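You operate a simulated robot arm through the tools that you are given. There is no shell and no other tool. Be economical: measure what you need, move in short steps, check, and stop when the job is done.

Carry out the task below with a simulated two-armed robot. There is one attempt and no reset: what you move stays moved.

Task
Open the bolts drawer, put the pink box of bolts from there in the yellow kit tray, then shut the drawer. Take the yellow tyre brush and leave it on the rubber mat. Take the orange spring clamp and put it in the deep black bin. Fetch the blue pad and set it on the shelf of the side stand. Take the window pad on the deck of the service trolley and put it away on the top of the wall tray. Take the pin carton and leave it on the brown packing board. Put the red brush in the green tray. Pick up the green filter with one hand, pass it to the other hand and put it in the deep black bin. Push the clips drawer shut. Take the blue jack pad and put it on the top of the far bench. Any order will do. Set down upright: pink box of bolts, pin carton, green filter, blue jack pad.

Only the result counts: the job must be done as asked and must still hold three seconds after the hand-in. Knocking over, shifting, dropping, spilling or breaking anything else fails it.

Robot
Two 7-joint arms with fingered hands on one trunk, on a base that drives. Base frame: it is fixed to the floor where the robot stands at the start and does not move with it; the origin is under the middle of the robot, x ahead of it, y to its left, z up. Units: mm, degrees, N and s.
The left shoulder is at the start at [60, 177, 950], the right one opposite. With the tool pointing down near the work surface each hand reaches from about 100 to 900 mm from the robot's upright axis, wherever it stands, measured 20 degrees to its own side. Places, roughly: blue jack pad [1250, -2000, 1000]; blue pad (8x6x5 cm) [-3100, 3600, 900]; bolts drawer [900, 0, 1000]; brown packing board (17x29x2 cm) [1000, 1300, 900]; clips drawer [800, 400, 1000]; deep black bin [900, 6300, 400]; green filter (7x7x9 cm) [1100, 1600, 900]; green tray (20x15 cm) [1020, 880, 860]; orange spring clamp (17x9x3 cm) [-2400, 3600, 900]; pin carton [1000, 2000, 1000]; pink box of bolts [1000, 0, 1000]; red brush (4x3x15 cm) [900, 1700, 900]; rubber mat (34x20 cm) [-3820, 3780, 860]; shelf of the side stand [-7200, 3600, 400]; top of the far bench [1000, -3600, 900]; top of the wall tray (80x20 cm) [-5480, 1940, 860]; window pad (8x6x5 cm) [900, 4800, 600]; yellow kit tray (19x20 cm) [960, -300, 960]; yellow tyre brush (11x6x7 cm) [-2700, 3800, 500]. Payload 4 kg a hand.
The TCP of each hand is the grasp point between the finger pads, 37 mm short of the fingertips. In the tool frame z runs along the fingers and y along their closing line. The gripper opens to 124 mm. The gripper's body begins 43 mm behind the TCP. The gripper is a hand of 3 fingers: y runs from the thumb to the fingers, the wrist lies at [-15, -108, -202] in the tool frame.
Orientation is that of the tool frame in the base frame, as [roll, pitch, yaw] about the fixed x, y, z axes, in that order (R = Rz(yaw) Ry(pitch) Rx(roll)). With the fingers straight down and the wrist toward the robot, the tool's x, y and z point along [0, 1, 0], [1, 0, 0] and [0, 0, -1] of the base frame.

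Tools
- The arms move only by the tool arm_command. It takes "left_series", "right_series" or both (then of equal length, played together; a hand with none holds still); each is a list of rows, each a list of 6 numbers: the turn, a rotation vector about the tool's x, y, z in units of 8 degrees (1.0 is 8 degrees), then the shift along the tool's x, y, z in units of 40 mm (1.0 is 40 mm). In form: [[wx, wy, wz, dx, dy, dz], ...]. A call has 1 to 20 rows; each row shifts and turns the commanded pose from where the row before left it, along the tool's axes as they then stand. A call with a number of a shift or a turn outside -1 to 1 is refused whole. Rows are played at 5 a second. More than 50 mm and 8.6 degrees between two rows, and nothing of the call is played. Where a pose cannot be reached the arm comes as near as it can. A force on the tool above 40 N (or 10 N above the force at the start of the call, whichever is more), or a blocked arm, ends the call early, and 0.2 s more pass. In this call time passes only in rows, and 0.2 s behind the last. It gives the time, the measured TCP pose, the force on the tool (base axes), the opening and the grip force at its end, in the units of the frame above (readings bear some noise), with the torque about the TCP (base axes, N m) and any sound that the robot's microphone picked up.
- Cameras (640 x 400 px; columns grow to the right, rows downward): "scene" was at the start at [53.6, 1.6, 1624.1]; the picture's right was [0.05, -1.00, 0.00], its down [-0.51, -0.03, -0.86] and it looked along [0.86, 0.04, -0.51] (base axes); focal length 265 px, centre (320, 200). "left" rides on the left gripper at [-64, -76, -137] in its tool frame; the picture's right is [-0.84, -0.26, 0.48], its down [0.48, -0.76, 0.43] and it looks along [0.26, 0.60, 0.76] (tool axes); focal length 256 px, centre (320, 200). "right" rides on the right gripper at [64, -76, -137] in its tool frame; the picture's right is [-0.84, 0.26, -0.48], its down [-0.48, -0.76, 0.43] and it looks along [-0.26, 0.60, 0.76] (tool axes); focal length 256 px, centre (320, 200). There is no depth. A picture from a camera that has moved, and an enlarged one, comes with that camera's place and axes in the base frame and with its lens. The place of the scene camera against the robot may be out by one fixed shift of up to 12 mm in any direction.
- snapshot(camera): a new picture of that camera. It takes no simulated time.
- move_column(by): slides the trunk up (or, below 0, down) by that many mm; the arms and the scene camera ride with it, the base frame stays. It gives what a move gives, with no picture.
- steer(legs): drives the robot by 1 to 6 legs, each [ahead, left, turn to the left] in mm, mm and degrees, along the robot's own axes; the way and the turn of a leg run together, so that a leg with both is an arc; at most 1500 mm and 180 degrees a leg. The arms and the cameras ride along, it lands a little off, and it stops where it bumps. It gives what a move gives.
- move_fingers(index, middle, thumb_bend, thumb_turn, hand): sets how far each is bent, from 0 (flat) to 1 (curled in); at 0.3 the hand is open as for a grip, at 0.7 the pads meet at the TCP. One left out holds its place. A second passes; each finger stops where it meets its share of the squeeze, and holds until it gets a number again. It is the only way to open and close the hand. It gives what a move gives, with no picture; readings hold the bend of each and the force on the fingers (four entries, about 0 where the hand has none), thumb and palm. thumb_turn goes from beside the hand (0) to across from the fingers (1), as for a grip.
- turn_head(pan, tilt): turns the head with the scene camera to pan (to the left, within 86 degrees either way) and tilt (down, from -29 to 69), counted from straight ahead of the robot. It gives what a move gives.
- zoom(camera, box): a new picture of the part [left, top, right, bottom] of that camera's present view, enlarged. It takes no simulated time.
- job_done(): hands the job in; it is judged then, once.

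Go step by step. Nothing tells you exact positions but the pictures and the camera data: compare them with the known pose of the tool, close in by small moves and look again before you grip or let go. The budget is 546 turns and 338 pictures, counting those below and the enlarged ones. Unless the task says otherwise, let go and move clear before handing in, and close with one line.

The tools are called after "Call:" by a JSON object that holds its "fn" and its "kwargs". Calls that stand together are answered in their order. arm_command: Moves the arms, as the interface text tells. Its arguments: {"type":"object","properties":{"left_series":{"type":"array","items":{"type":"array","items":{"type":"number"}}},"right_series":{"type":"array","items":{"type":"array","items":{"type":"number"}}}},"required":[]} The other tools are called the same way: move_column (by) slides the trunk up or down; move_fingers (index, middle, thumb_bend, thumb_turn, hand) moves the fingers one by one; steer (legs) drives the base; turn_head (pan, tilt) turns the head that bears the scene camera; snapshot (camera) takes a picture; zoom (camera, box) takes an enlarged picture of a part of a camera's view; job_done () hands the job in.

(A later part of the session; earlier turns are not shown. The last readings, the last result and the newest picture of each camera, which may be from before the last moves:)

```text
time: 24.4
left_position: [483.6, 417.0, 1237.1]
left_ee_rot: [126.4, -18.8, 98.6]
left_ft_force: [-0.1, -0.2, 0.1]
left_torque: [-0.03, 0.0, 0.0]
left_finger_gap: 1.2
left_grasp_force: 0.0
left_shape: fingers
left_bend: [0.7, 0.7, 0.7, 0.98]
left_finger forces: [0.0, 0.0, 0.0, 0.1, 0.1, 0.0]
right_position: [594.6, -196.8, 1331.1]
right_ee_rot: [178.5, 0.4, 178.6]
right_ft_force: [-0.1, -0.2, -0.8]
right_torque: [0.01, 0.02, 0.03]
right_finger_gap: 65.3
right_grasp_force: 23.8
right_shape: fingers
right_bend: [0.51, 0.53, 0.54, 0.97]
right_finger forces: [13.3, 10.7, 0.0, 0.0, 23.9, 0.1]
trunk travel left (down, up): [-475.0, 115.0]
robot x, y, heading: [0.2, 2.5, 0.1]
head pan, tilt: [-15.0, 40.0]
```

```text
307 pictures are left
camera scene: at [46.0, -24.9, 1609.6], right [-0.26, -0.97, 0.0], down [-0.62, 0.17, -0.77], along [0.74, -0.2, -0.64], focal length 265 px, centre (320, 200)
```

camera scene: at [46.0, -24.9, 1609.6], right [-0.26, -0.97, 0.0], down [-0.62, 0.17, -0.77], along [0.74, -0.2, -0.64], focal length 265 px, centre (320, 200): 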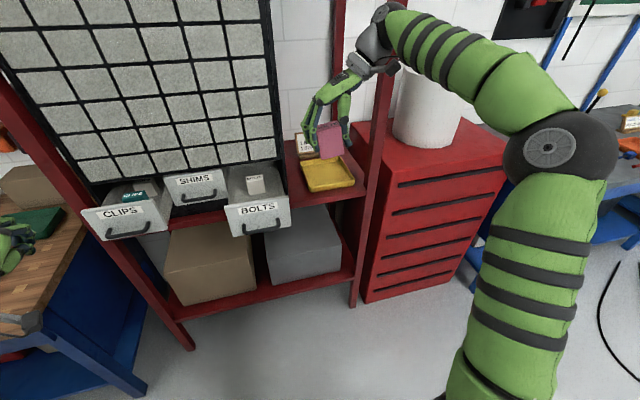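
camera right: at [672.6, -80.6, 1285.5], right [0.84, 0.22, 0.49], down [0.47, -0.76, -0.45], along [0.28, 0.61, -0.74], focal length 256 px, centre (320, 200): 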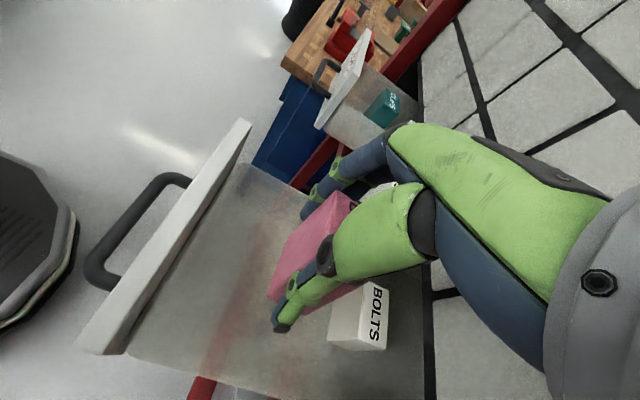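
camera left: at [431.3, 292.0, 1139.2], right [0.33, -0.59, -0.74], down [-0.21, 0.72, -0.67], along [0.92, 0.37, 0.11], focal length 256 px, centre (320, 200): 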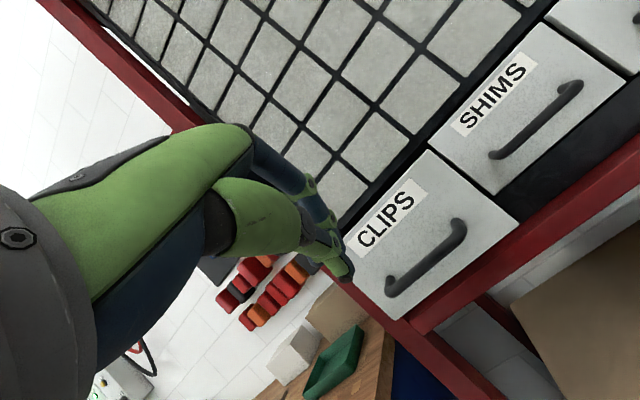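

Call:
{"fn": "steer", "kwargs": {"legs": [[150, -50, 0]]}}

Call:
{"fn": "snapshot", "kwargs": {"camera": "scene"}}

Call:
{"fn": "snapshot", "kwargs": {"camera": "right"}}

```text
time: 25.8
left_position: [632.1, 364.9, 1237.0]
left_ee_rot: [126.5, -18.9, 98.3]
left_ft_force: [0.4, 0.3, 0.8]
left_torque: [-0.01, 0.0, 0.03]
left_finger_gap: 0.9
left_grasp_force: 0.2
left_shape: fingers
left_bend: [0.7, 0.7, 0.7, 0.98]
left_finger forces: [0.0, 0.0, 0.0, 0.0, 0.0, 0.0]
right_position: [742.7, -251.8, 1331.0]
right_ee_rot: [178.5, 0.5, 178.4]
right_ft_force: [0.0, 0.1, -1.0]
right_torque: [-0.01, -0.01, 0.02]
right_finger_gap: 65.7
right_grasp_force: 24.2
right_shape: fingers
right_bend: [0.51, 0.53, 0.54, 0.97]
right_finger forces: [13.5, 10.6, 0.0, 0.0, 24.0, 0.0]
trunk travel left (down, up): [-475.0, 115.0]
robot x, y, heading: [147.5, -52.4, -0.3]
head pan, tilt: [-15.0, 40.0]
```

```text
306 pictures are left
camera scene: at [193.7, -75.6, 1609.5], right [-0.26, -0.96, 0.0], down [-0.62, 0.17, -0.77], along [0.74, -0.2, -0.64], focal length 265 px, centre (320, 200)
```

scene: 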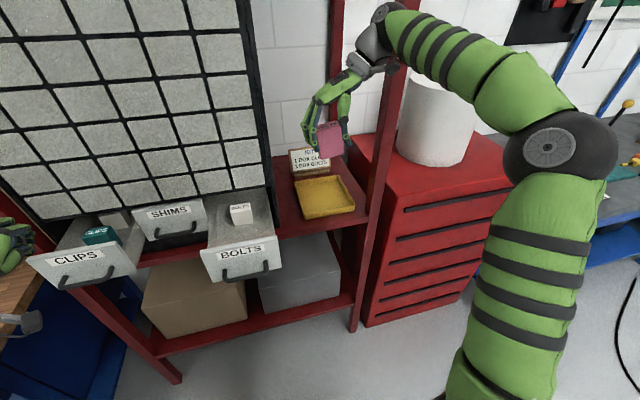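

```text
305 pictures are left
camera right: at [675.7, -327.3, 1465.5], right [0.84, 0.22, 0.49], down [0.46, -0.76, -0.45], along [0.28, 0.61, -0.74], focal length 256 px, centre (320, 200)
```

right: 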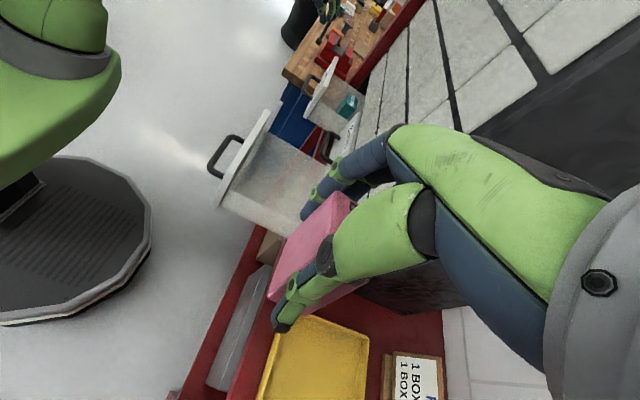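

The tray centre works out to about [957, -296]. A post at about [860, -446] would crowd the wrist, so I turn the hand back to wrist-toward-robot, correct the tilt and look.

Call:
{"fn": "arm_command", "kwargs": {"right_series": [[0, 0, 1, 0, 0, 0], [0, 0, 1, 0, 0, 0], [0, 0, 1, 0, 0, 0], [0, 0, 1, 0, 0, 0], [0, 0, 1, 0, 0, 0], [0, 0, 1, 0, 0, 0], [0, 0, 1, 0, 0, 0], [0, 0, 1, 0, 0, 0], [0, 0, 1, 0, 0, 0], [0, 0, 1, 0, 0, 0], [0, 0, 1, 0, 0, 0]]}}

Call:
{"fn": "snapshot", "kwargs": {"camera": "scene"}}

Call:
{"fn": "snapshot", "kwargs": {"camera": "right"}}

```text
time: 28.2
left_position: [631.4, 365.6, 1237.4]
left_ee_rot: [126.4, -18.8, 98.4]
left_ft_force: [0.3, -0.6, 0.5]
left_torque: [0.03, -0.03, 0.06]
left_finger_gap: 0.9
left_grasp_force: 0.2
left_shape: fingers
left_bend: [0.7, 0.7, 0.7, 0.98]
left_finger forces: [0.0, 0.0, 0.1, 0.0, 0.1, 0.0]
right_position: [740.4, -250.8, 1333.6]
right_ee_rot: [179.5, -1.5, 90.3]
right_ft_force: [0.2, -0.2, -0.7]
right_torque: [-0.01, 0.02, -0.01]
right_finger_gap: 65.4
right_grasp_force: 23.8
right_shape: fingers
right_bend: [0.51, 0.53, 0.54, 0.97]
right_finger forces: [13.1, 10.5, 0.1, 0.0, 23.8, 0.1]
trunk travel left (down, up): [-475.0, 115.0]
robot x, y, heading: [144.2, -48.7, -0.4]
head pan, tilt: [-15.0, 40.0]
```

```text
304 pictures are left
camera scene: at [192.3, -74.9, 1609.6], right [-0.26, -0.96, 0.0], down [-0.62, 0.17, -0.77], along [0.74, -0.2, -0.64], focal length 265 px, centre (320, 200)
```

scene: 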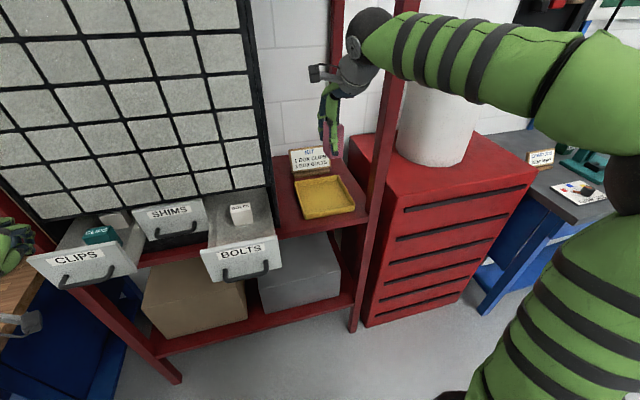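

```text
303 pictures are left
camera right: at [663.9, -189.4, 1469.6], right [0.26, -0.85, 0.46], down [-0.75, -0.48, -0.45], along [0.6, -0.23, -0.76], focal length 256 px, centre (320, 200)
```

right: 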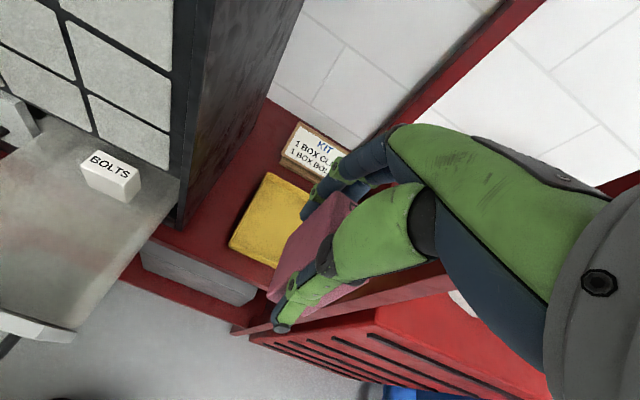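

Call:
{"fn": "arm_command", "kwargs": {"right_series": [[0, 0, 0, -0.19, 0.855, 0.72], [0, 0, 0, -0.19, 0.855, 0.72], [0, 0, 0, -0.19, 0.855, 0.72], [0, 0, 0, -0.19, 0.855, 0.72], [0, 0, 0, -0.19, 0.855, 0.72], [0, 0, 0, -0.19, 0.855, 0.72], [-0.6, 0, 0, 0, 0, 0]]}}

Call:
{"fn": "zoom", "kwargs": {"camera": "scene", "box": [260, 110, 400, 230]}}

Call:
{"fn": "snapshot", "kwargs": {"camera": "right"}}

```text
time: 29.8
left_position: [630.1, 364.7, 1237.4]
left_ee_rot: [126.5, -18.8, 98.4]
left_ft_force: [-0.9, 0.7, 0.7]
left_torque: [-0.02, -0.02, 0.0]
left_finger_gap: 1.1
left_grasp_force: 0.0
left_shape: fingers
left_bend: [0.7, 0.7, 0.7, 0.98]
left_finger forces: [0.1, 0.0, 0.1, 0.1, 0.0, 0.0]
right_position: [946.1, -290.2, 1160.3]
right_ee_rot: [174.7, -1.4, 90.4]
right_ft_force: [-0.7, 0.1, -1.5]
right_torque: [-0.02, -0.05, 0.02]
right_finger_gap: 65.2
right_grasp_force: 23.8
right_shape: fingers
right_bend: [0.51, 0.53, 0.54, 0.97]
right_finger forces: [13.1, 10.5, 0.1, 0.0, 23.7, 0.1]
trunk travel left (down, up): [-475.0, 115.0]
robot x, y, heading: [145.6, -52.5, -0.5]
head pan, tilt: [-15.0, 40.0]
```

```text
3.33 times, centred on (330, 170) of scene
camera zoom: at [191.4, -74.8, 1609.7], right [-0.26, -0.96, 0.0], down [-0.62, 0.17, -0.77], along [0.74, -0.2, -0.64], focal length 883 px, centre (287, 300)
```

zoom: 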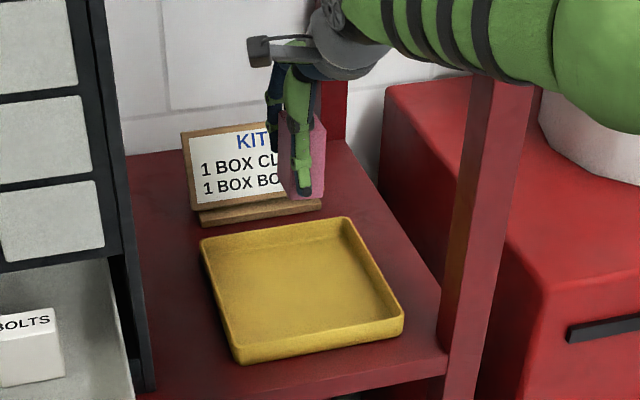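

```text
301 pictures are left
camera right: at [858.4, -229.3, 1291.4], right [0.22, -0.85, 0.48], down [-0.71, -0.48, -0.52], along [0.67, -0.23, -0.71], focal length 256 px, centre (320, 200)
```

right: 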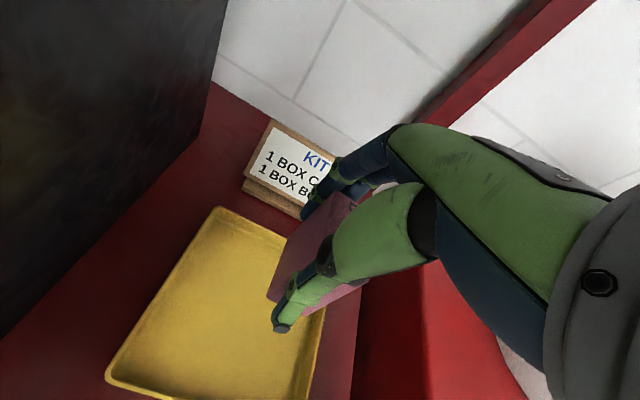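

The hand is over the tray centre. I lower the box.

Call:
{"fn": "arm_command", "kwargs": {"right_series": [[0, 0, 0, 0, -0.0725, 0.86], [0, 0, 0, 0, -0.0725, 0.86], [0, 0, 0, 0, -0.0725, 0.86], [0, 0, 0, 0, -0.06, 0.75]]}}

Call:
{"fn": "zoom", "kwargs": {"camera": "scene", "box": [260, 110, 400, 230]}}

Call:
{"fn": "snapshot", "kwargs": {"camera": "right"}}

```text
time: 30.8
left_position: [631.8, 364.1, 1237.1]
left_ee_rot: [126.4, -18.9, 98.4]
left_ft_force: [0.0, -0.3, -0.4]
left_torque: [0.05, 0.0, 0.01]
left_finger_gap: 1.2
left_grasp_force: 0.0
left_shape: fingers
left_bend: [0.7, 0.7, 0.7, 0.98]
left_finger forces: [0.0, 0.0, 0.0, 0.0, 0.0, 0.0]
right_position: [950.5, -286.4, 1023.9]
right_ee_rot: [174.9, -1.5, 90.4]
right_ft_force: [0.3, 1.2, -1.6]
right_torque: [-0.03, 0.0, 0.02]
right_finger_gap: 65.3
right_grasp_force: 23.1
right_shape: fingers
right_bend: [0.51, 0.53, 0.54, 0.97]
right_finger forces: [13.0, 10.5, 0.0, 0.1, 23.7, 0.0]
trunk travel left (down, up): [-475.0, 115.0]
robot x, y, heading: [143.4, -51.8, -0.5]
head pan, tilt: [-15.0, 40.0]
```

```text
3.33 times, centred on (330, 170) of scene
camera zoom: at [192.6, -75.1, 1609.6], right [-0.26, -0.96, 0.0], down [-0.62, 0.17, -0.77], along [0.74, -0.2, -0.64], focal length 883 px, centre (287, 300)
```

zoom: 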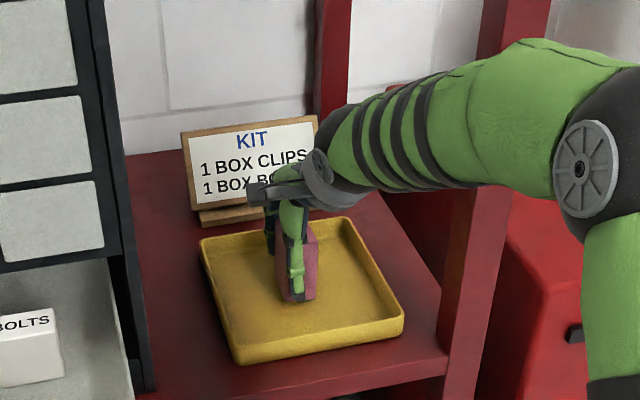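

```text
299 pictures are left
camera right: at [862.2, -225.8, 1154.6], right [0.22, -0.85, 0.48], down [-0.71, -0.48, -0.51], along [0.67, -0.23, -0.71], focal length 256 px, centre (320, 200)
```

right: 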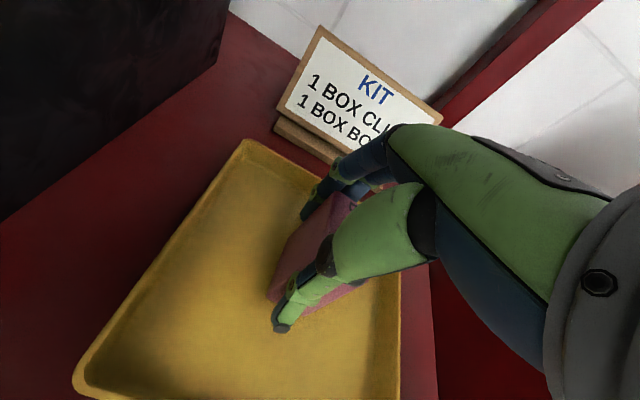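

Not touching yet; I lower in small steps, watching the force.

Call:
{"fn": "arm_command", "kwargs": {"right_series": [[0, 0, 0, 0, -0.01, 0.15], [0, 0, 0, 0, -0.01, 0.15]]}}

```text
time: 31.4
left_position: [629.5, 366.1, 1238.7]
left_ee_rot: [126.4, -18.8, 98.4]
left_ft_force: [0.9, -0.7, 0.4]
left_torque: [0.0, 0.0, 0.01]
left_finger_gap: 1.3
left_grasp_force: 0.0
left_shape: fingers
left_bend: [0.7, 0.7, 0.7, 0.98]
left_finger forces: [0.0, 0.0, 0.0, 0.0, 0.1, 0.1]
right_position: [950.1, -285.5, 1018.2]
right_ee_rot: [174.4, -1.5, 90.5]
right_ft_force: [-4.1, 2.0, 17.1]
right_torque: [-0.23, -0.3, -0.07]
right_finger_gap: 65.3
right_grasp_force: 26.3
right_shape: fingers
right_bend: [0.51, 0.53, 0.54, 0.96]
right_finger forces: [12.5, 10.5, 0.1, 0.1, 29.1, 0.0]
trunk travel left (down, up): [-475.0, 115.0]
robot x, y, heading: [148.1, -48.2, -0.1]
head pan, tilt: [-15.0, 40.0]
```

Contact. I release.

Call:
{"fn": "move_fingers", "kwargs": {"hand": "right", "index": 0.42, "middle": 0.42, "thumb_bend": 0.42}}

Call:
{"fn": "zoom", "kwargs": {"camera": "scene", "box": [260, 110, 400, 230]}}

Call:
{"fn": "snapshot", "kwargs": {"camera": "right"}}

```text
time: 32.4
left_position: [632.4, 364.3, 1237.5]
left_ee_rot: [126.4, -18.8, 98.4]
left_ft_force: [0.9, 0.6, -0.1]
left_torque: [0.01, 0.0, -0.02]
left_finger_gap: 1.2
left_grasp_force: 0.1
left_shape: fingers
left_bend: [0.7, 0.7, 0.7, 0.98]
left_finger forces: [0.1, 0.0, 0.0, 0.0, 0.0, 0.1]
right_position: [950.1, -286.2, 1013.5]
right_ee_rot: [174.7, -1.4, 90.4]
right_ft_force: [0.3, 0.3, -0.9]
right_torque: [-0.02, 0.03, 0.03]
right_finger_gap: 86.8
right_grasp_force: 0.1
right_shape: fingers
right_bend: [0.42, 0.42, 0.42, 0.97]
right_finger forces: [0.0, 0.0, 0.1, 0.0, 0.0, 0.0]
trunk travel left (down, up): [-475.0, 115.0]
robot x, y, heading: [148.2, -52.2, -0.4]
head pan, tilt: [-15.0, 40.0]
```

```text
3.33 times, centred on (330, 170) of scene
camera zoom: at [192.3, -75.1, 1609.6], right [-0.26, -0.96, 0.0], down [-0.62, 0.17, -0.77], along [0.74, -0.2, -0.64], focal length 883 px, centre (287, 300)
```

zoom: 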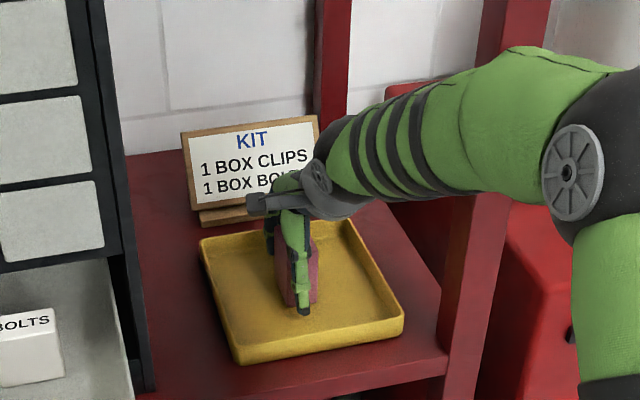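

```text
297 pictures are left
camera right: at [861.9, -225.1, 1144.2], right [0.22, -0.85, 0.48], down [-0.71, -0.48, -0.51], along [0.67, -0.23, -0.71], focal length 256 px, centre (320, 200)
```

right: 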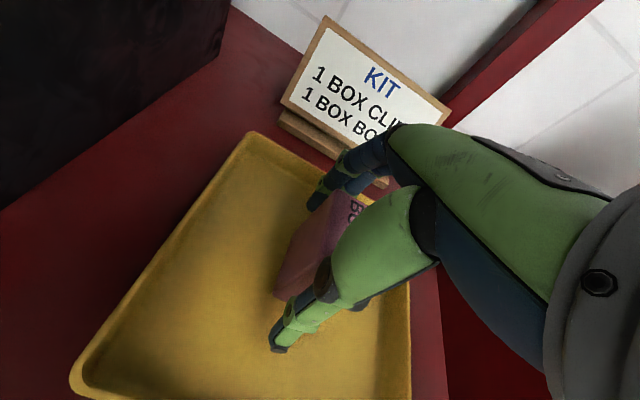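

The box stands upright. I rise straight up, then back out.

Call:
{"fn": "arm_command", "kwargs": {"right_series": [[0, 0, 0, 0, 0.07, -0.8], [0, 0, 0, 0, 0.08, -1], [0, 0, 0, 0, 0.08, -1], [0, 0, 0, 0, 0.08, -1], [0, 0, 0, 0, -0.6, -0.9], [0, 0, 0, 0, -0.8, -0.7], [0, 0, 0, 0, -1, 0], [0, 0, 0, 0, -1, 0], [0, 0, 0, 0, -1, 0]]}}

Call:
{"fn": "zoom", "kwargs": {"camera": "scene", "box": [260, 110, 400, 230]}}

```text
time: 34.4
left_position: [630.4, 365.1, 1238.1]
left_ee_rot: [126.3, -18.8, 98.3]
left_ft_force: [1.1, 0.0, -0.5]
left_torque: [0.0, 0.0, 0.04]
left_finger_gap: 1.0
left_grasp_force: 0.2
left_shape: fingers
left_bend: [0.7, 0.7, 0.7, 0.98]
left_finger forces: [0.0, 0.0, 0.1, 0.0, 0.0, 0.1]
right_position: [765.1, -290.4, 1214.1]
right_ee_rot: [174.5, -1.5, 90.5]
right_ft_force: [-0.2, -1.5, -0.1]
right_torque: [-0.02, -0.01, 0.02]
right_finger_gap: 87.1
right_grasp_force: 0.2
right_shape: fingers
right_bend: [0.42, 0.42, 0.42, 0.97]
right_finger forces: [0.1, 0.0, 0.0, 0.1, 0.1, 0.0]
trunk travel left (down, up): [-475.0, 115.0]
robot x, y, heading: [146.9, -51.2, -0.1]
head pan, tilt: [-15.0, 40.0]
```

```text
3.33 times, centred on (330, 170) of scene
camera zoom: at [191.4, -75.3, 1609.6], right [-0.26, -0.96, 0.0], down [-0.62, 0.17, -0.77], along [0.74, -0.2, -0.64], focal length 883 px, centre (287, 300)
```

zoom: 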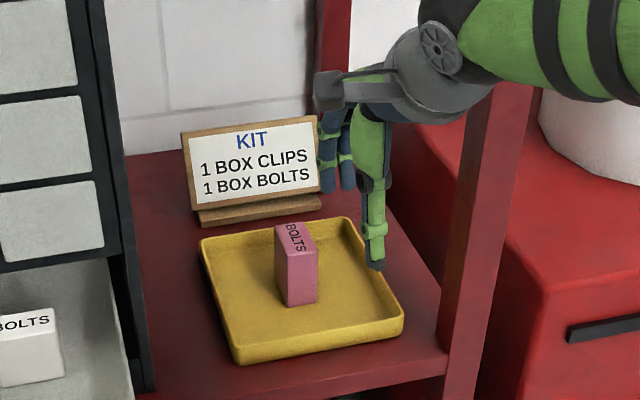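

The pink box stands upright in the tray. Next I back off, close the right fist and line up to push the bolts drawer.

Call:
{"fn": "steer", "kwargs": {"legs": [[-150, 50, 0]]}}

Call:
{"fn": "move_fingers", "kwargs": {"hand": "right", "index": 0.72, "middle": 0.72, "thumb_bend": 0.72}}

Call:
{"fn": "arm_command", "kwargs": {"right_series": [[-1, 0, 0, 0, 0, 0], [-1, 0, 0, 0, 0, 0], [-1, 0, 0, 0, 0, 0], [-1, 0, 0, 0, 0, 0], [-1, 0, 0, 0, 0, 0], [-1, 0, 0, 0, 0, 0], [-1, 0, 0, 0, 0, 0], [-1, 0, 0, 0, 0, 0]]}}

Call:
{"fn": "turn_head", "kwargs": {"pan": 0, "tilt": 40}}

Call:
{"fn": "snapshot", "kwargs": {"camera": "scene"}}

```text
time: 35.8
left_position: [480.0, 416.9, 1237.5]
left_ee_rot: [126.4, -18.8, 98.4]
left_ft_force: [0.3, 0.2, 0.1]
left_torque: [0.0, -0.04, 0.0]
left_finger_gap: 1.0
left_grasp_force: 0.0
left_shape: fingers
left_bend: [0.7, 0.7, 0.7, 0.98]
left_finger forces: [0.0, 0.1, 0.1, 0.0, 0.0, 0.0]
right_position: [617.0, -237.6, 1214.5]
right_ee_rot: [174.7, -1.4, 90.5]
right_ft_force: [-0.9, -0.4, -0.3]
right_torque: [0.0, 0.03, -0.05]
right_finger_gap: 87.1
right_grasp_force: 0.0
right_shape: fingers
right_bend: [0.42, 0.42, 0.42, 0.97]
right_finger forces: [0.0, 0.0, 0.1, 0.0, 0.1, 0.1]
trunk travel left (down, up): [-475.0, 115.0]
robot x, y, heading: [-2.5, -0.7, 0.0]
head pan, tilt: [-15.0, 40.0]
```

```text
time: 36.8
left_position: [481.4, 416.3, 1237.5]
left_ee_rot: [126.3, -18.8, 98.5]
left_ft_force: [-0.1, -0.9, -0.3]
left_torque: [-0.01, -0.02, -0.04]
left_finger_gap: 1.3
left_grasp_force: 0.1
left_shape: fingers
left_bend: [0.7, 0.7, 0.7, 0.98]
left_finger forces: [0.0, 0.0, 0.0, 0.0, 0.0, 0.1]
right_position: [618.1, -238.0, 1214.4]
right_ee_rot: [174.6, -1.4, 90.5]
right_ft_force: [-0.6, 0.9, 0.0]
right_torque: [0.04, 0.01, -0.03]
right_finger_gap: 0.0
right_grasp_force: 0.1
right_shape: fingers
right_bend: [0.71, 0.72, 0.71, 0.97]
right_finger forces: [0.0, 0.0, 0.0, 0.1, 0.0, 0.0]
trunk travel left (down, up): [-475.0, 115.0]
robot x, y, heading: [-2.7, 4.1, -0.3]
head pan, tilt: [-15.0, 40.0]
```

```text
time: 38.6
left_position: [480.3, 418.1, 1237.0]
left_ee_rot: [126.4, -18.8, 98.5]
left_ft_force: [0.1, -0.1, 0.3]
left_torque: [-0.01, 0.01, 0.02]
left_finger_gap: 1.1
left_grasp_force: 0.1
left_shape: fingers
left_bend: [0.7, 0.7, 0.7, 0.98]
left_finger forces: [0.0, 0.1, 0.0, 0.1, 0.1, 0.1]
right_position: [623.1, -221.2, 1187.4]
right_ee_rot: [137.9, 1.4, 92.1]
right_ft_force: [-0.2, 0.4, 0.2]
right_torque: [-0.02, 0.0, 0.0]
right_finger_gap: 0.1
right_grasp_force: 0.0
right_shape: fingers
right_bend: [0.71, 0.72, 0.71, 0.97]
right_finger forces: [0.0, 0.1, 0.1, 0.0, 0.0, 0.0]
right hand out of reach, approached as far as the arm can: row 5, 6, 7, 8
trunk travel left (down, up): [-475.0, 115.0]
robot x, y, heading: [-2.4, 3.7, 0.0]
head pan, tilt: [-15.0, 40.0]
```

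```text
time: 39.4
left_position: [481.3, 417.5, 1237.3]
left_ee_rot: [126.4, -18.9, 98.7]
left_ft_force: [-0.5, 0.4, 0.1]
left_torque: [0.02, 0.02, -0.01]
left_finger_gap: 1.2
left_grasp_force: 0.0
left_shape: fingers
left_bend: [0.7, 0.7, 0.7, 0.98]
left_finger forces: [0.0, 0.0, 0.0, 0.0, 0.0, 0.0]
right_position: [624.0, -221.4, 1185.5]
right_ee_rot: [137.9, 1.3, 92.2]
right_ft_force: [-0.1, -0.1, 0.4]
right_torque: [-0.02, -0.02, 0.01]
right_finger_gap: 0.0
right_grasp_force: 0.0
right_shape: fingers
right_bend: [0.71, 0.72, 0.71, 0.97]
right_finger forces: [0.1, 0.0, 0.0, 0.1, 0.1, 0.0]
trunk travel left (down, up): [-475.0, 115.0]
robot x, y, heading: [-2.8, -0.5, -0.2]
head pan, tilt: [0.0, 40.0]
```

```text
295 pictures are left
camera scene: at [46.6, -2.0, 1609.6], right [0.0, -1.0, 0.0], down [-0.64, 0.0, -0.77], along [0.77, 0.0, -0.64], focal length 265 px, centre (320, 200)
```

scene: 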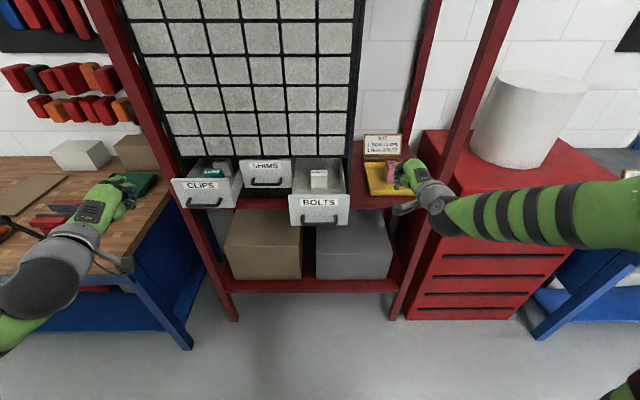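

Call:
{"fn": "arm_command", "kwargs": {"right_series": [[0, 0, 0, 0, -0.62, -0.56], [0, 0, 0, 0, -0.62, -0.56], [0, 0, 0, 0, -0.62, -0.56], [0, 0, 0, 0.9, 0, 0], [0, 0, 0, 0.9, 0, 0], [0, 0, 0, 0.9, 0, 0], [0, 0, 0, 0.9, 0, 0], [0, 0, 0, 0.9, 0, 0], [0, 0, 0, 0.9, 0, 0], [-0.94, 0, 0, 0, 0, 0], [-0.94, 0, 0, 0, 0, 0], [-0.94, 0, 0, 0, 0, 0], [-0.94, 0, 0, 0, 0, 0]]}}

Call:
{"fn": "snapshot", "kwargs": {"camera": "scene"}}

```text
time: 42.2
left_position: [481.6, 417.7, 1237.0]
left_ee_rot: [126.4, -18.8, 98.5]
left_ft_force: [0.8, -0.9, 0.3]
left_torque: [0.0, 0.0, 0.0]
left_finger_gap: 0.9
left_grasp_force: 0.2
left_shape: fingers
left_bend: [0.7, 0.7, 0.7, 0.98]
left_finger forces: [0.1, 0.0, 0.1, 0.0, 0.0, 0.1]
right_position: [516.0, -8.9, 1181.6]
right_ee_rot: [107.7, 1.4, 92.1]
right_ft_force: [0.4, -0.4, 0.0]
right_torque: [0.01, 0.0, 0.0]
right_finger_gap: 0.0
right_grasp_force: 0.0
right_shape: fingers
right_bend: [0.71, 0.72, 0.71, 0.97]
right_finger forces: [0.0, 0.0, 0.0, 0.0, 0.1, 0.0]
trunk travel left (down, up): [-475.0, 115.0]
robot x, y, heading: [3.9, 3.2, -0.1]
head pan, tilt: [0.0, 40.0]
```

```text
294 pictures are left
camera scene: at [47.0, -1.8, 1609.6], right [0.0, -1.0, 0.0], down [-0.64, 0.0, -0.77], along [0.77, 0.0, -0.64], focal length 265 px, centre (320, 200)
```

scene: 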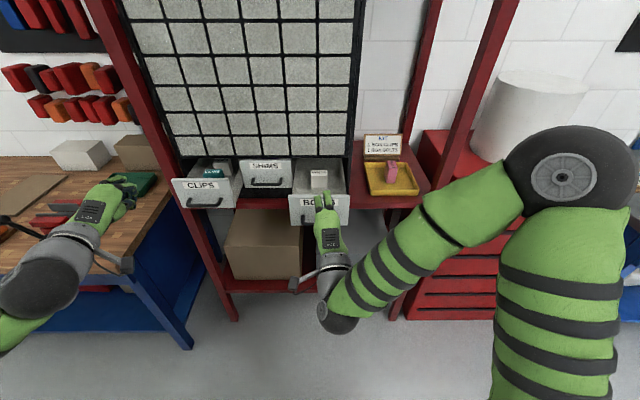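

Call:
{"fn": "arm_command", "kwargs": {"right_series": [[0, 0, 0, 0.06, -0.75, 0.95], [0, 0, 0, 0.06, -0.75, 0.95], [0, 0, 0, 0, 0.15, 0.477], [0, 0, 0, 0, 0.15, 0.477], [0, 0, 0, 0, 0.15, 0.477], [0, 0, 0, 0, 0.15, 0.477], [0, 0, 0, 0, 0.15, 0.477], [0, 0, 0, 0, 0.15, 0.477]]}}

Call:
{"fn": "zoom", "kwargs": {"camera": "scene", "box": [230, 120, 420, 240]}}

```text
time: 44.0
left_position: [481.2, 416.3, 1236.9]
left_ee_rot: [126.5, -18.9, 98.7]
left_ft_force: [0.4, -0.6, -0.1]
left_torque: [0.01, 0.0, 0.01]
left_finger_gap: 1.2
left_grasp_force: 0.1
left_shape: fingers
left_bend: [0.7, 0.7, 0.7, 0.98]
left_finger forces: [0.1, 0.1, 0.1, 0.0, 0.0, 0.1]
right_position: [690.2, -0.2, 1100.3]
right_ee_rot: [107.8, 1.4, 92.0]
right_ft_force: [-0.2, -0.1, 0.5]
right_torque: [0.02, 0.01, 0.02]
right_finger_gap: 0.0
right_grasp_force: 0.1
right_shape: fingers
right_bend: [0.71, 0.72, 0.71, 0.98]
right_finger forces: [0.0, 0.0, 0.1, 0.0, 0.0, 0.0]
trunk travel left (down, up): [-475.0, 115.0]
robot x, y, heading: [-3.4, 0.9, -0.2]
head pan, tilt: [0.0, 40.0]
```

```text
3.33 times, centred on (325, 180) of scene
camera zoom: at [46.6, -1.9, 1609.6], right [0.0, -1.0, 0.0], down [-0.64, 0.0, -0.77], along [0.77, 0.0, -0.64], focal length 883 px, centre (303, 267)
```

zoom: 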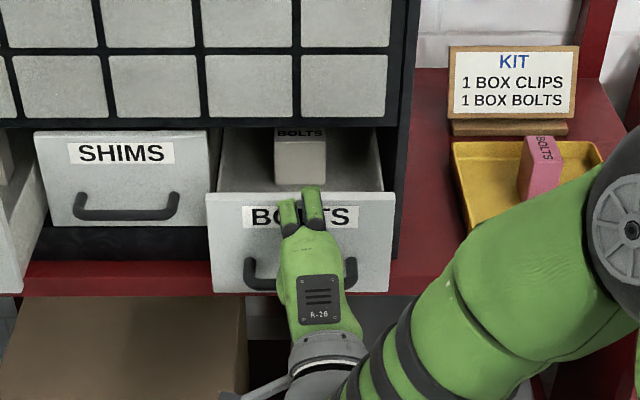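

The drawer is sliding in. I keep pushing.

Call:
{"fn": "arm_command", "kwargs": {"right_series": [[0, 0, 0, 0, 0.15, 0.477], [0, 0, 0, 0, 0.15, 0.477], [0, 0, 0, 0, 0.15, 0.477], [0, 0, 0, 0, 0.15, 0.477], [0, 0, 0, 0, 0.15, 0.477], [0, 0, 0, 0, 0.15, 0.477]]}}

Call:
{"fn": "zoom", "kwargs": {"camera": "scene", "box": [230, 120, 420, 240]}}

```text
time: 45.4
left_position: [478.1, 416.5, 1237.9]
left_ee_rot: [126.4, -18.8, 98.6]
left_ft_force: [0.3, 0.7, 0.0]
left_torque: [0.01, -0.02, 0.04]
left_finger_gap: 1.0
left_grasp_force: 0.0
left_shape: fingers
left_bend: [0.7, 0.7, 0.7, 0.98]
left_finger forces: [0.1, 0.1, 0.1, 0.0, 0.0, 0.0]
right_position: [804.0, 4.0, 1100.2]
right_ee_rot: [107.6, 1.4, 92.2]
right_ft_force: [-24.3, -3.0, 4.8]
right_torque: [0.01, 0.17, 0.07]
right_finger_gap: 0.2
right_grasp_force: 19.5
right_shape: fingers
right_bend: [0.72, 0.72, 0.7, 0.98]
right_finger forces: [18.6, 0.8, 0.0, 0.1, 19.6, 0.1]
trunk travel left (down, up): [-475.0, 115.0]
robot x, y, heading: [-6.9, 1.9, -0.1]
head pan, tilt: [0.0, 40.0]
```

```text
3.33 times, centred on (325, 180) of scene
camera zoom: at [42.9, -2.3, 1609.8], right [0.0, -1.0, 0.0], down [-0.64, 0.0, -0.77], along [0.77, 0.0, -0.64], focal length 883 px, centre (303, 267)
```

zoom: 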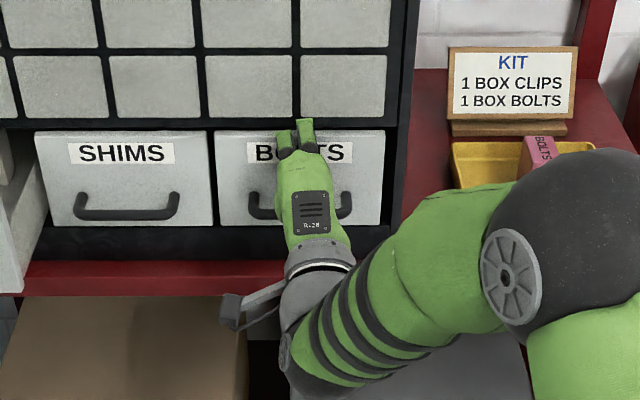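

Shut. I retreat and drive left so that the right fist faces the clips drawer.

Call:
{"fn": "arm_command", "kwargs": {"right_series": [[0, 0, 0, 0, -0.305, -0.95], [0, 0, 0, 0, -0.305, -0.95], [0, 0, 0, 0, -0.305, -0.95], [0, 0, 0, 0, -0.305, -0.95], [0, 0, 0, 0, -0.305, -0.95]]}}

Call:
{"fn": "steer", "kwargs": {"legs": [[0, 373, 0]]}}

Call:
{"fn": "snapshot", "kwargs": {"camera": "scene"}}

```text
time: 46.6
left_position: [480.4, 417.5, 1238.0]
left_ee_rot: [126.4, -18.8, 98.5]
left_ft_force: [0.5, -0.6, -0.4]
left_torque: [0.0, -0.01, 0.01]
left_finger_gap: 1.2
left_grasp_force: 0.0
left_shape: fingers
left_bend: [0.7, 0.7, 0.7, 0.98]
left_finger forces: [0.0, 0.0, 0.1, 0.0, 0.1, 0.1]
right_position: [611.2, -3.2, 1100.6]
right_ee_rot: [107.8, 1.4, 92.0]
right_ft_force: [0.1, -0.1, -0.5]
right_torque: [-0.02, 0.01, -0.01]
right_finger_gap: 0.0
right_grasp_force: 0.1
right_shape: fingers
right_bend: [0.72, 0.72, 0.71, 0.98]
right_finger forces: [0.0, 0.0, 0.1, 0.1, 0.0, 0.0]
trunk travel left (down, up): [-475.0, 115.0]
robot x, y, heading: [-2.9, 0.0, 0.1]
head pan, tilt: [0.0, 40.0]
```

```text
time: 49.0
left_position: [481.0, 787.1, 1236.7]
left_ee_rot: [126.5, -18.8, 98.7]
left_ft_force: [-0.3, 0.0, 0.0]
left_torque: [0.01, 0.02, -0.05]
left_finger_gap: 1.2
left_grasp_force: 0.1
left_shape: fingers
left_bend: [0.7, 0.7, 0.7, 0.98]
left_finger forces: [0.1, 0.0, 0.1, 0.1, 0.0, 0.1]
right_position: [611.3, 368.7, 1100.5]
right_ee_rot: [107.8, 1.4, 92.3]
right_ft_force: [-0.4, 0.3, -0.2]
right_torque: [0.01, -0.01, 0.0]
right_finger_gap: 0.0
right_grasp_force: 0.0
right_shape: fingers
right_bend: [0.72, 0.72, 0.71, 0.98]
right_finger forces: [0.1, 0.0, 0.1, 0.1, 0.0, 0.1]
trunk travel left (down, up): [-475.0, 115.0]
robot x, y, heading: [-5.3, 370.7, 0.4]
head pan, tilt: [0.0, 40.0]
```

```text
291 pictures are left
camera scene: at [47.2, 367.6, 1609.6], right [0.0, -1.0, 0.0], down [-0.64, 0.0, -0.77], along [0.77, 0.0, -0.64], focal length 265 px, centre (320, 200)
```

scene: 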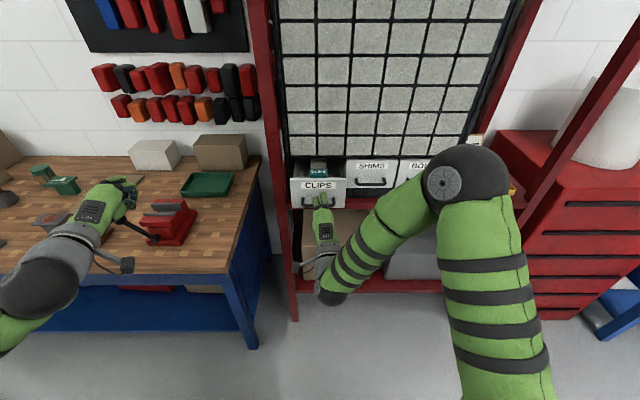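

Call:
{"fn": "arm_command", "kwargs": {"right_series": [[0, 0, 0, 0, 0.15, 0.477], [0, 0, 0, 0, 0.15, 0.477], [0, 0, 0, 0, 0.15, 0.477], [0, 0, 0, 0, 0.15, 0.477], [0, 0, 0, 0, 0.15, 0.477], [0, 0, 0, 0, 0.15, 0.477], [0, 0, 0, 0, 0.15, 0.477], [0, 0, 0, 0, 0.15, 0.477], [0, 0, 0, 0, 0.15, 0.477], [0, 0, 0, 0, 0.15, 0.477]]}}

Call:
{"fn": "zoom", "kwargs": {"camera": "scene", "box": [240, 110, 440, 250]}}

```text
time: 51.2
left_position: [478.6, 786.0, 1238.3]
left_ee_rot: [126.4, -18.8, 98.6]
left_ft_force: [-0.4, -0.2, -0.4]
left_torque: [0.0, 0.03, 0.03]
left_finger_gap: 1.0
left_grasp_force: 0.1
left_shape: fingers
left_bend: [0.7, 0.7, 0.7, 0.98]
left_finger forces: [0.0, 0.0, 0.0, 0.0, 0.0, 0.1]
right_position: [804.2, 377.1, 1099.9]
right_ee_rot: [107.7, 1.3, 92.5]
right_ft_force: [-25.2, -5.4, 4.8]
right_torque: [-0.06, 0.22, -0.08]
right_finger_gap: 0.0
right_grasp_force: 19.3
right_shape: fingers
right_bend: [0.72, 0.72, 0.7, 0.98]
right_finger forces: [15.3, 1.3, 0.0, 0.0, 21.1, 0.0]
trunk travel left (down, up): [-475.0, 115.0]
robot x, y, heading: [-4.2, 371.0, 0.2]
head pan, tilt: [0.0, 40.0]
stopped in row 10 (right hand): the force on the tool passed its limit at 51 N (the readings are from after the stop); the commanded pose is now the measured one
```

```text
2.86 times, centred on (340, 180) of scene
camera zoom: at [44.3, 366.3, 1609.8], right [0.0, -1.0, 0.0], down [-0.64, 0.0, -0.77], along [0.77, 0.0, -0.64], focal length 757 px, centre (263, 257)
```

zoom: 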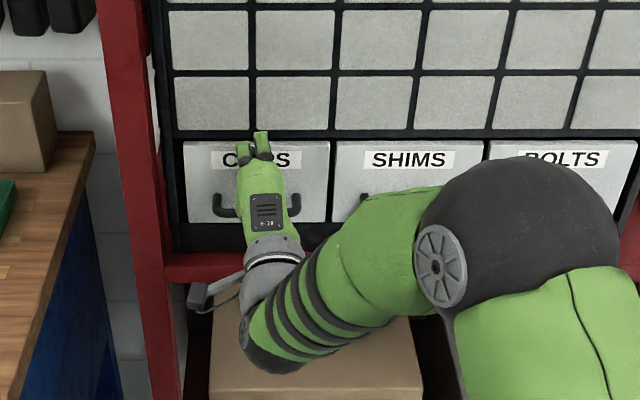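

Both drawers are shut. I withdraw the right hand and bring both hands back to fingers-down.

Call:
{"fn": "arm_command", "kwargs": {"right_series": [[0, 0, 0, 0, -0.305, -0.95], [0, 0, 0, 0, -0.305, -0.95], [0, 0, 0, 0, -0.305, -0.95], [0, 0, 0, 0, -0.305, -0.95], [0, 0, 0, 0, -0.305, -0.95], [0, 0, 0, 0, 0.95, -0.3], [0, 0, 0, 0, 0.95, -0.3], [0, 0, 0, 0, 0.95, -0.3], [0.904, 0, 0, 0, 0, 0], [0.904, 0, 0, 0, 0, 0], [0.904, 0, 0, 0, 0, 0], [0.904, 0, 0, 0, 0, 0], [0.904, 0, 0, 0, 0, 0], [0.904, 0, 0, 0, 0, 0], [0.904, 0, 0, 0, 0, 0], [0.904, 0, 0, 0, 0, 0], [0.904, 0, 0, 0, 0, 0], [0.904, 0, 0, 0, 0, 0]], "left_series": [[0.806, -0.333, -0.014, 0, 0, 0], [0.806, -0.333, -0.014, 0, 0, 0], [0.806, -0.333, -0.014, 0, 0, 0], [0.806, -0.333, -0.014, 0, 0, 0], [0.806, -0.333, -0.014, 0, 0, 0], [0.806, -0.333, -0.014, 0, 0, 0], [0.806, -0.333, -0.014, 0, 0, 0], [0.806, -0.333, -0.014, 0, 0, 0], [0, 0, 0, 0, 0, 0], [0, 0, 0, 0, 0, 0], [0, 0, 0, 0, 0, 0], [0, 0, 0, 0, 0, 0], [0, 0, 0, 0, 0, 0], [0, 0, 0, 0, 0, 0], [0, 0, 0, 0, 0, 0], [0, 0, 0, 0, 0, 0], [0, 0, 0, 0, 0, 0], [0, 0, 0, 0, 0, 0]]}}

Call:
{"fn": "move_fingers", "kwargs": {"hand": "right", "index": 0.3, "middle": 0.3, "thumb_bend": 0.3}}

Call:
{"fn": "move_fingers", "kwargs": {"hand": "left", "index": 0.3, "middle": 0.3, "thumb_bend": 0.3}}

Call:
{"fn": "turn_head", "kwargs": {"pan": 45, "tilt": 30}}

Call:
{"fn": "snapshot", "kwargs": {"camera": "scene"}}

```text
time: 55.0
left_position: [480.8, 786.8, 1237.5]
left_ee_rot: [-179.8, 0.1, 90.0]
left_ft_force: [0.5, -0.6, -0.3]
left_torque: [-0.01, -0.03, -0.02]
left_finger_gap: 0.9
left_grasp_force: 0.1
left_shape: fingers
left_bend: [0.7, 0.7, 0.7, 0.98]
left_finger forces: [0.0, 0.0, 0.0, 0.0, 0.1, 0.0]
right_position: [609.3, 372.1, 1216.5]
right_ee_rot: [-179.8, 1.4, 92.4]
right_ft_force: [0.4, -0.3, -0.2]
right_torque: [0.02, -0.03, 0.01]
right_finger_gap: 0.0
right_grasp_force: 0.0
right_shape: fingers
right_bend: [0.72, 0.72, 0.69, 0.98]
right_finger forces: [0.0, 0.1, 0.1, 0.1, 0.0, 0.0]
trunk travel left (down, up): [-475.0, 115.0]
robot x, y, heading: [-1.4, 366.9, 0.2]
head pan, tilt: [0.0, 40.0]
```

```text
time: 56.0
left_position: [481.1, 785.8, 1237.6]
left_ee_rot: [-180.0, -0.1, 90.1]
left_ft_force: [0.0, -0.2, 0.5]
left_torque: [0.02, 0.0, -0.01]
left_finger_gap: 1.0
left_grasp_force: 0.0
left_shape: fingers
left_bend: [0.7, 0.7, 0.7, 0.98]
left_finger forces: [0.1, 0.1, 0.0, 0.0, 0.0, 0.0]
right_position: [607.3, 373.0, 1217.4]
right_ee_rot: [180.0, 1.3, 92.3]
right_ft_force: [-0.4, -0.2, 0.6]
right_torque: [0.01, -0.01, -0.01]
right_finger_gap: 123.4
right_grasp_force: 0.0
right_shape: fingers
right_bend: [0.3, 0.3, 0.3, 0.98]
right_finger forces: [0.0, 0.0, 0.0, 0.1, 0.1, 0.1]
trunk travel left (down, up): [-475.0, 115.0]
robot x, y, heading: [-6.0, 369.5, -0.2]
head pan, tilt: [0.0, 40.0]
```

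```text
time: 57.0
left_position: [479.7, 786.0, 1236.3]
left_ee_rot: [-179.9, -0.1, 90.1]
left_ft_force: [0.2, -0.2, 0.9]
left_torque: [-0.02, 0.05, 0.02]
left_finger_gap: 123.6
left_grasp_force: 0.0
left_shape: fingers
left_bend: [0.3, 0.3, 0.3, 0.98]
left_finger forces: [0.0, 0.0, 0.0, 0.0, 0.0, 0.0]
right_position: [608.0, 371.6, 1216.8]
right_ee_rot: [-179.9, 1.2, 92.3]
right_ft_force: [0.1, -0.8, -0.6]
right_torque: [-0.02, -0.02, 0.0]
right_finger_gap: 123.2
right_grasp_force: 0.1
right_shape: fingers
right_bend: [0.3, 0.3, 0.3, 0.98]
right_finger forces: [0.0, 0.0, 0.0, 0.0, 0.0, 0.1]
trunk travel left (down, up): [-475.0, 115.0]
robot x, y, heading: [-4.6, 367.0, -0.4]
head pan, tilt: [0.0, 40.0]
```

```text
time: 58.1
left_position: [481.5, 787.2, 1238.0]
left_ee_rot: [-179.9, -0.1, 90.0]
left_ft_force: [0.5, 0.9, -0.1]
left_torque: [-0.01, 0.01, 0.0]
left_finger_gap: 123.1
left_grasp_force: 0.1
left_shape: fingers
left_bend: [0.3, 0.3, 0.3, 0.98]
left_finger forces: [0.0, 0.1, 0.1, 0.0, 0.1, 0.1]
right_position: [609.4, 371.8, 1217.4]
right_ee_rot: [180.0, 1.2, 92.3]
right_ft_force: [0.2, -0.1, 0.1]
right_torque: [-0.01, 0.02, 0.0]
right_finger_gap: 123.2
right_grasp_force: 0.0
right_shape: fingers
right_bend: [0.3, 0.3, 0.3, 0.98]
right_finger forces: [0.0, 0.0, 0.0, 0.0, 0.1, 0.0]
trunk travel left (down, up): [-475.0, 115.0]
robot x, y, heading: [-3.5, 370.3, -0.2]
head pan, tilt: [45.0, 30.0]
```

```text
289 pictures are left
camera scene: at [26.2, 430.7, 1624.9], right [0.71, -0.71, 0.0], down [-0.35, -0.35, -0.87], along [0.61, 0.61, -0.5], focal length 265 px, centre (320, 200)
```

scene: 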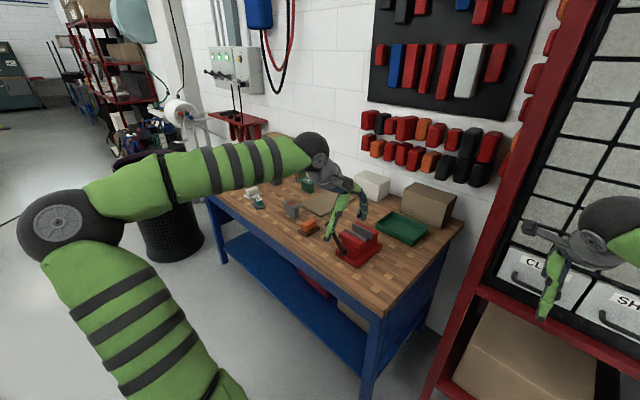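

I drive left to stand before the workbench.

Call:
{"fn": "steer", "kwargs": {"legs": [[50, 1000, 0]]}}

Call:
{"fn": "turn_head", "kwargs": {"pan": 0, "tilt": 38}}

Call:
{"fn": "snapshot", "kwargs": {"camera": "scene"}}

```text
time: 63.3
left_position: [520.5, 1799.8, 1238.6]
left_ee_rot: [-179.9, 0.1, 90.8]
left_ft_force: [0.2, -0.4, 0.2]
left_torque: [-0.03, 0.02, -0.05]
left_finger_gap: 123.3
left_grasp_force: 0.0
left_shape: fingers
left_bend: [0.3, 0.3, 0.3, 0.98]
left_finger forces: [0.0, 0.0, 0.0, 0.0, 0.1, 0.0]
right_position: [653.8, 1386.1, 1217.6]
right_ee_rot: [180.0, 1.4, 93.2]
right_ft_force: [0.8, 0.1, 0.0]
right_torque: [0.0, -0.03, 0.02]
right_finger_gap: 123.3
right_grasp_force: 0.1
right_shape: fingers
right_bend: [0.3, 0.3, 0.3, 0.98]
right_finger forces: [0.0, 0.0, 0.0, 0.1, 0.0, 0.1]
trunk travel left (down, up): [-475.0, 115.0]
robot x, y, heading: [47.4, 1379.4, 0.7]
head pan, tilt: [45.0, 30.0]
```

```text
time: 64.4
left_position: [521.2, 1799.6, 1238.0]
left_ee_rot: [-179.9, -0.2, 90.7]
left_ft_force: [0.4, -0.9, 0.1]
left_torque: [0.0, -0.01, -0.02]
left_finger_gap: 123.1
left_grasp_force: 0.1
left_shape: fingers
left_bend: [0.3, 0.3, 0.3, 0.98]
left_finger forces: [0.1, 0.0, 0.0, 0.1, 0.0, 0.0]
right_position: [653.2, 1386.3, 1216.9]
right_ee_rot: [-179.9, 1.4, 93.1]
right_ft_force: [0.3, 0.6, 0.1]
right_torque: [0.04, -0.01, -0.01]
right_finger_gap: 123.3
right_grasp_force: 0.1
right_shape: fingers
right_bend: [0.3, 0.3, 0.3, 0.98]
right_finger forces: [0.0, 0.0, 0.0, 0.0, 0.0, 0.1]
trunk travel left (down, up): [-475.0, 115.0]
robot x, y, heading: [43.5, 1378.9, 0.6]
head pan, tilt: [0.0, 38.0]
```

```text
288 pictures are left
camera scene: at [93.4, 1374.3, 1612.6], right [0.01, -1.0, 0.0], down [-0.62, -0.01, -0.79], along [0.79, 0.01, -0.62], focal length 265 px, centre (320, 200)
```

scene: 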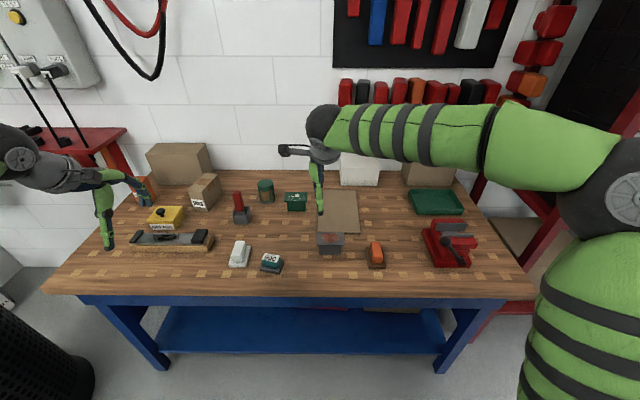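

Call:
{"fn": "zoom", "kwargs": {"camera": "scene", "box": [120, 150, 300, 290]}}

Call:
{"fn": "zoom", "kwargs": {"camera": "scene", "box": [250, 150, 490, 290]}}

```text
2.86 times, centred on (210, 220) of scene
camera zoom: at [93.4, 1374.3, 1612.6], right [0.01, -1.0, 0.0], down [-0.62, -0.01, -0.79], along [0.79, 0.01, -0.62], focal length 757 px, centre (634, 143)
```

zoom: 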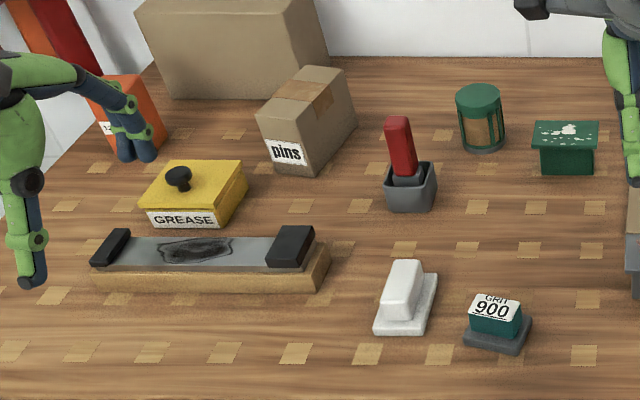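

```text
2.67 times, centred on (370, 220) of scene
camera zoom: at [93.4, 1374.3, 1612.6], right [0.01, -1.0, 0.0], down [-0.62, -0.01, -0.79], along [0.79, 0.01, -0.62], focal length 706 px, centre (187, 147)
```

zoom: 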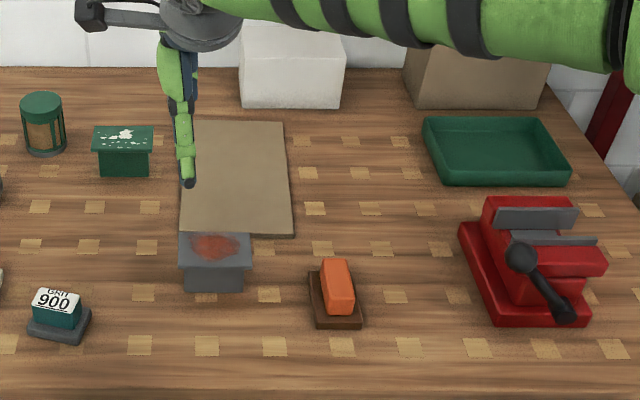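

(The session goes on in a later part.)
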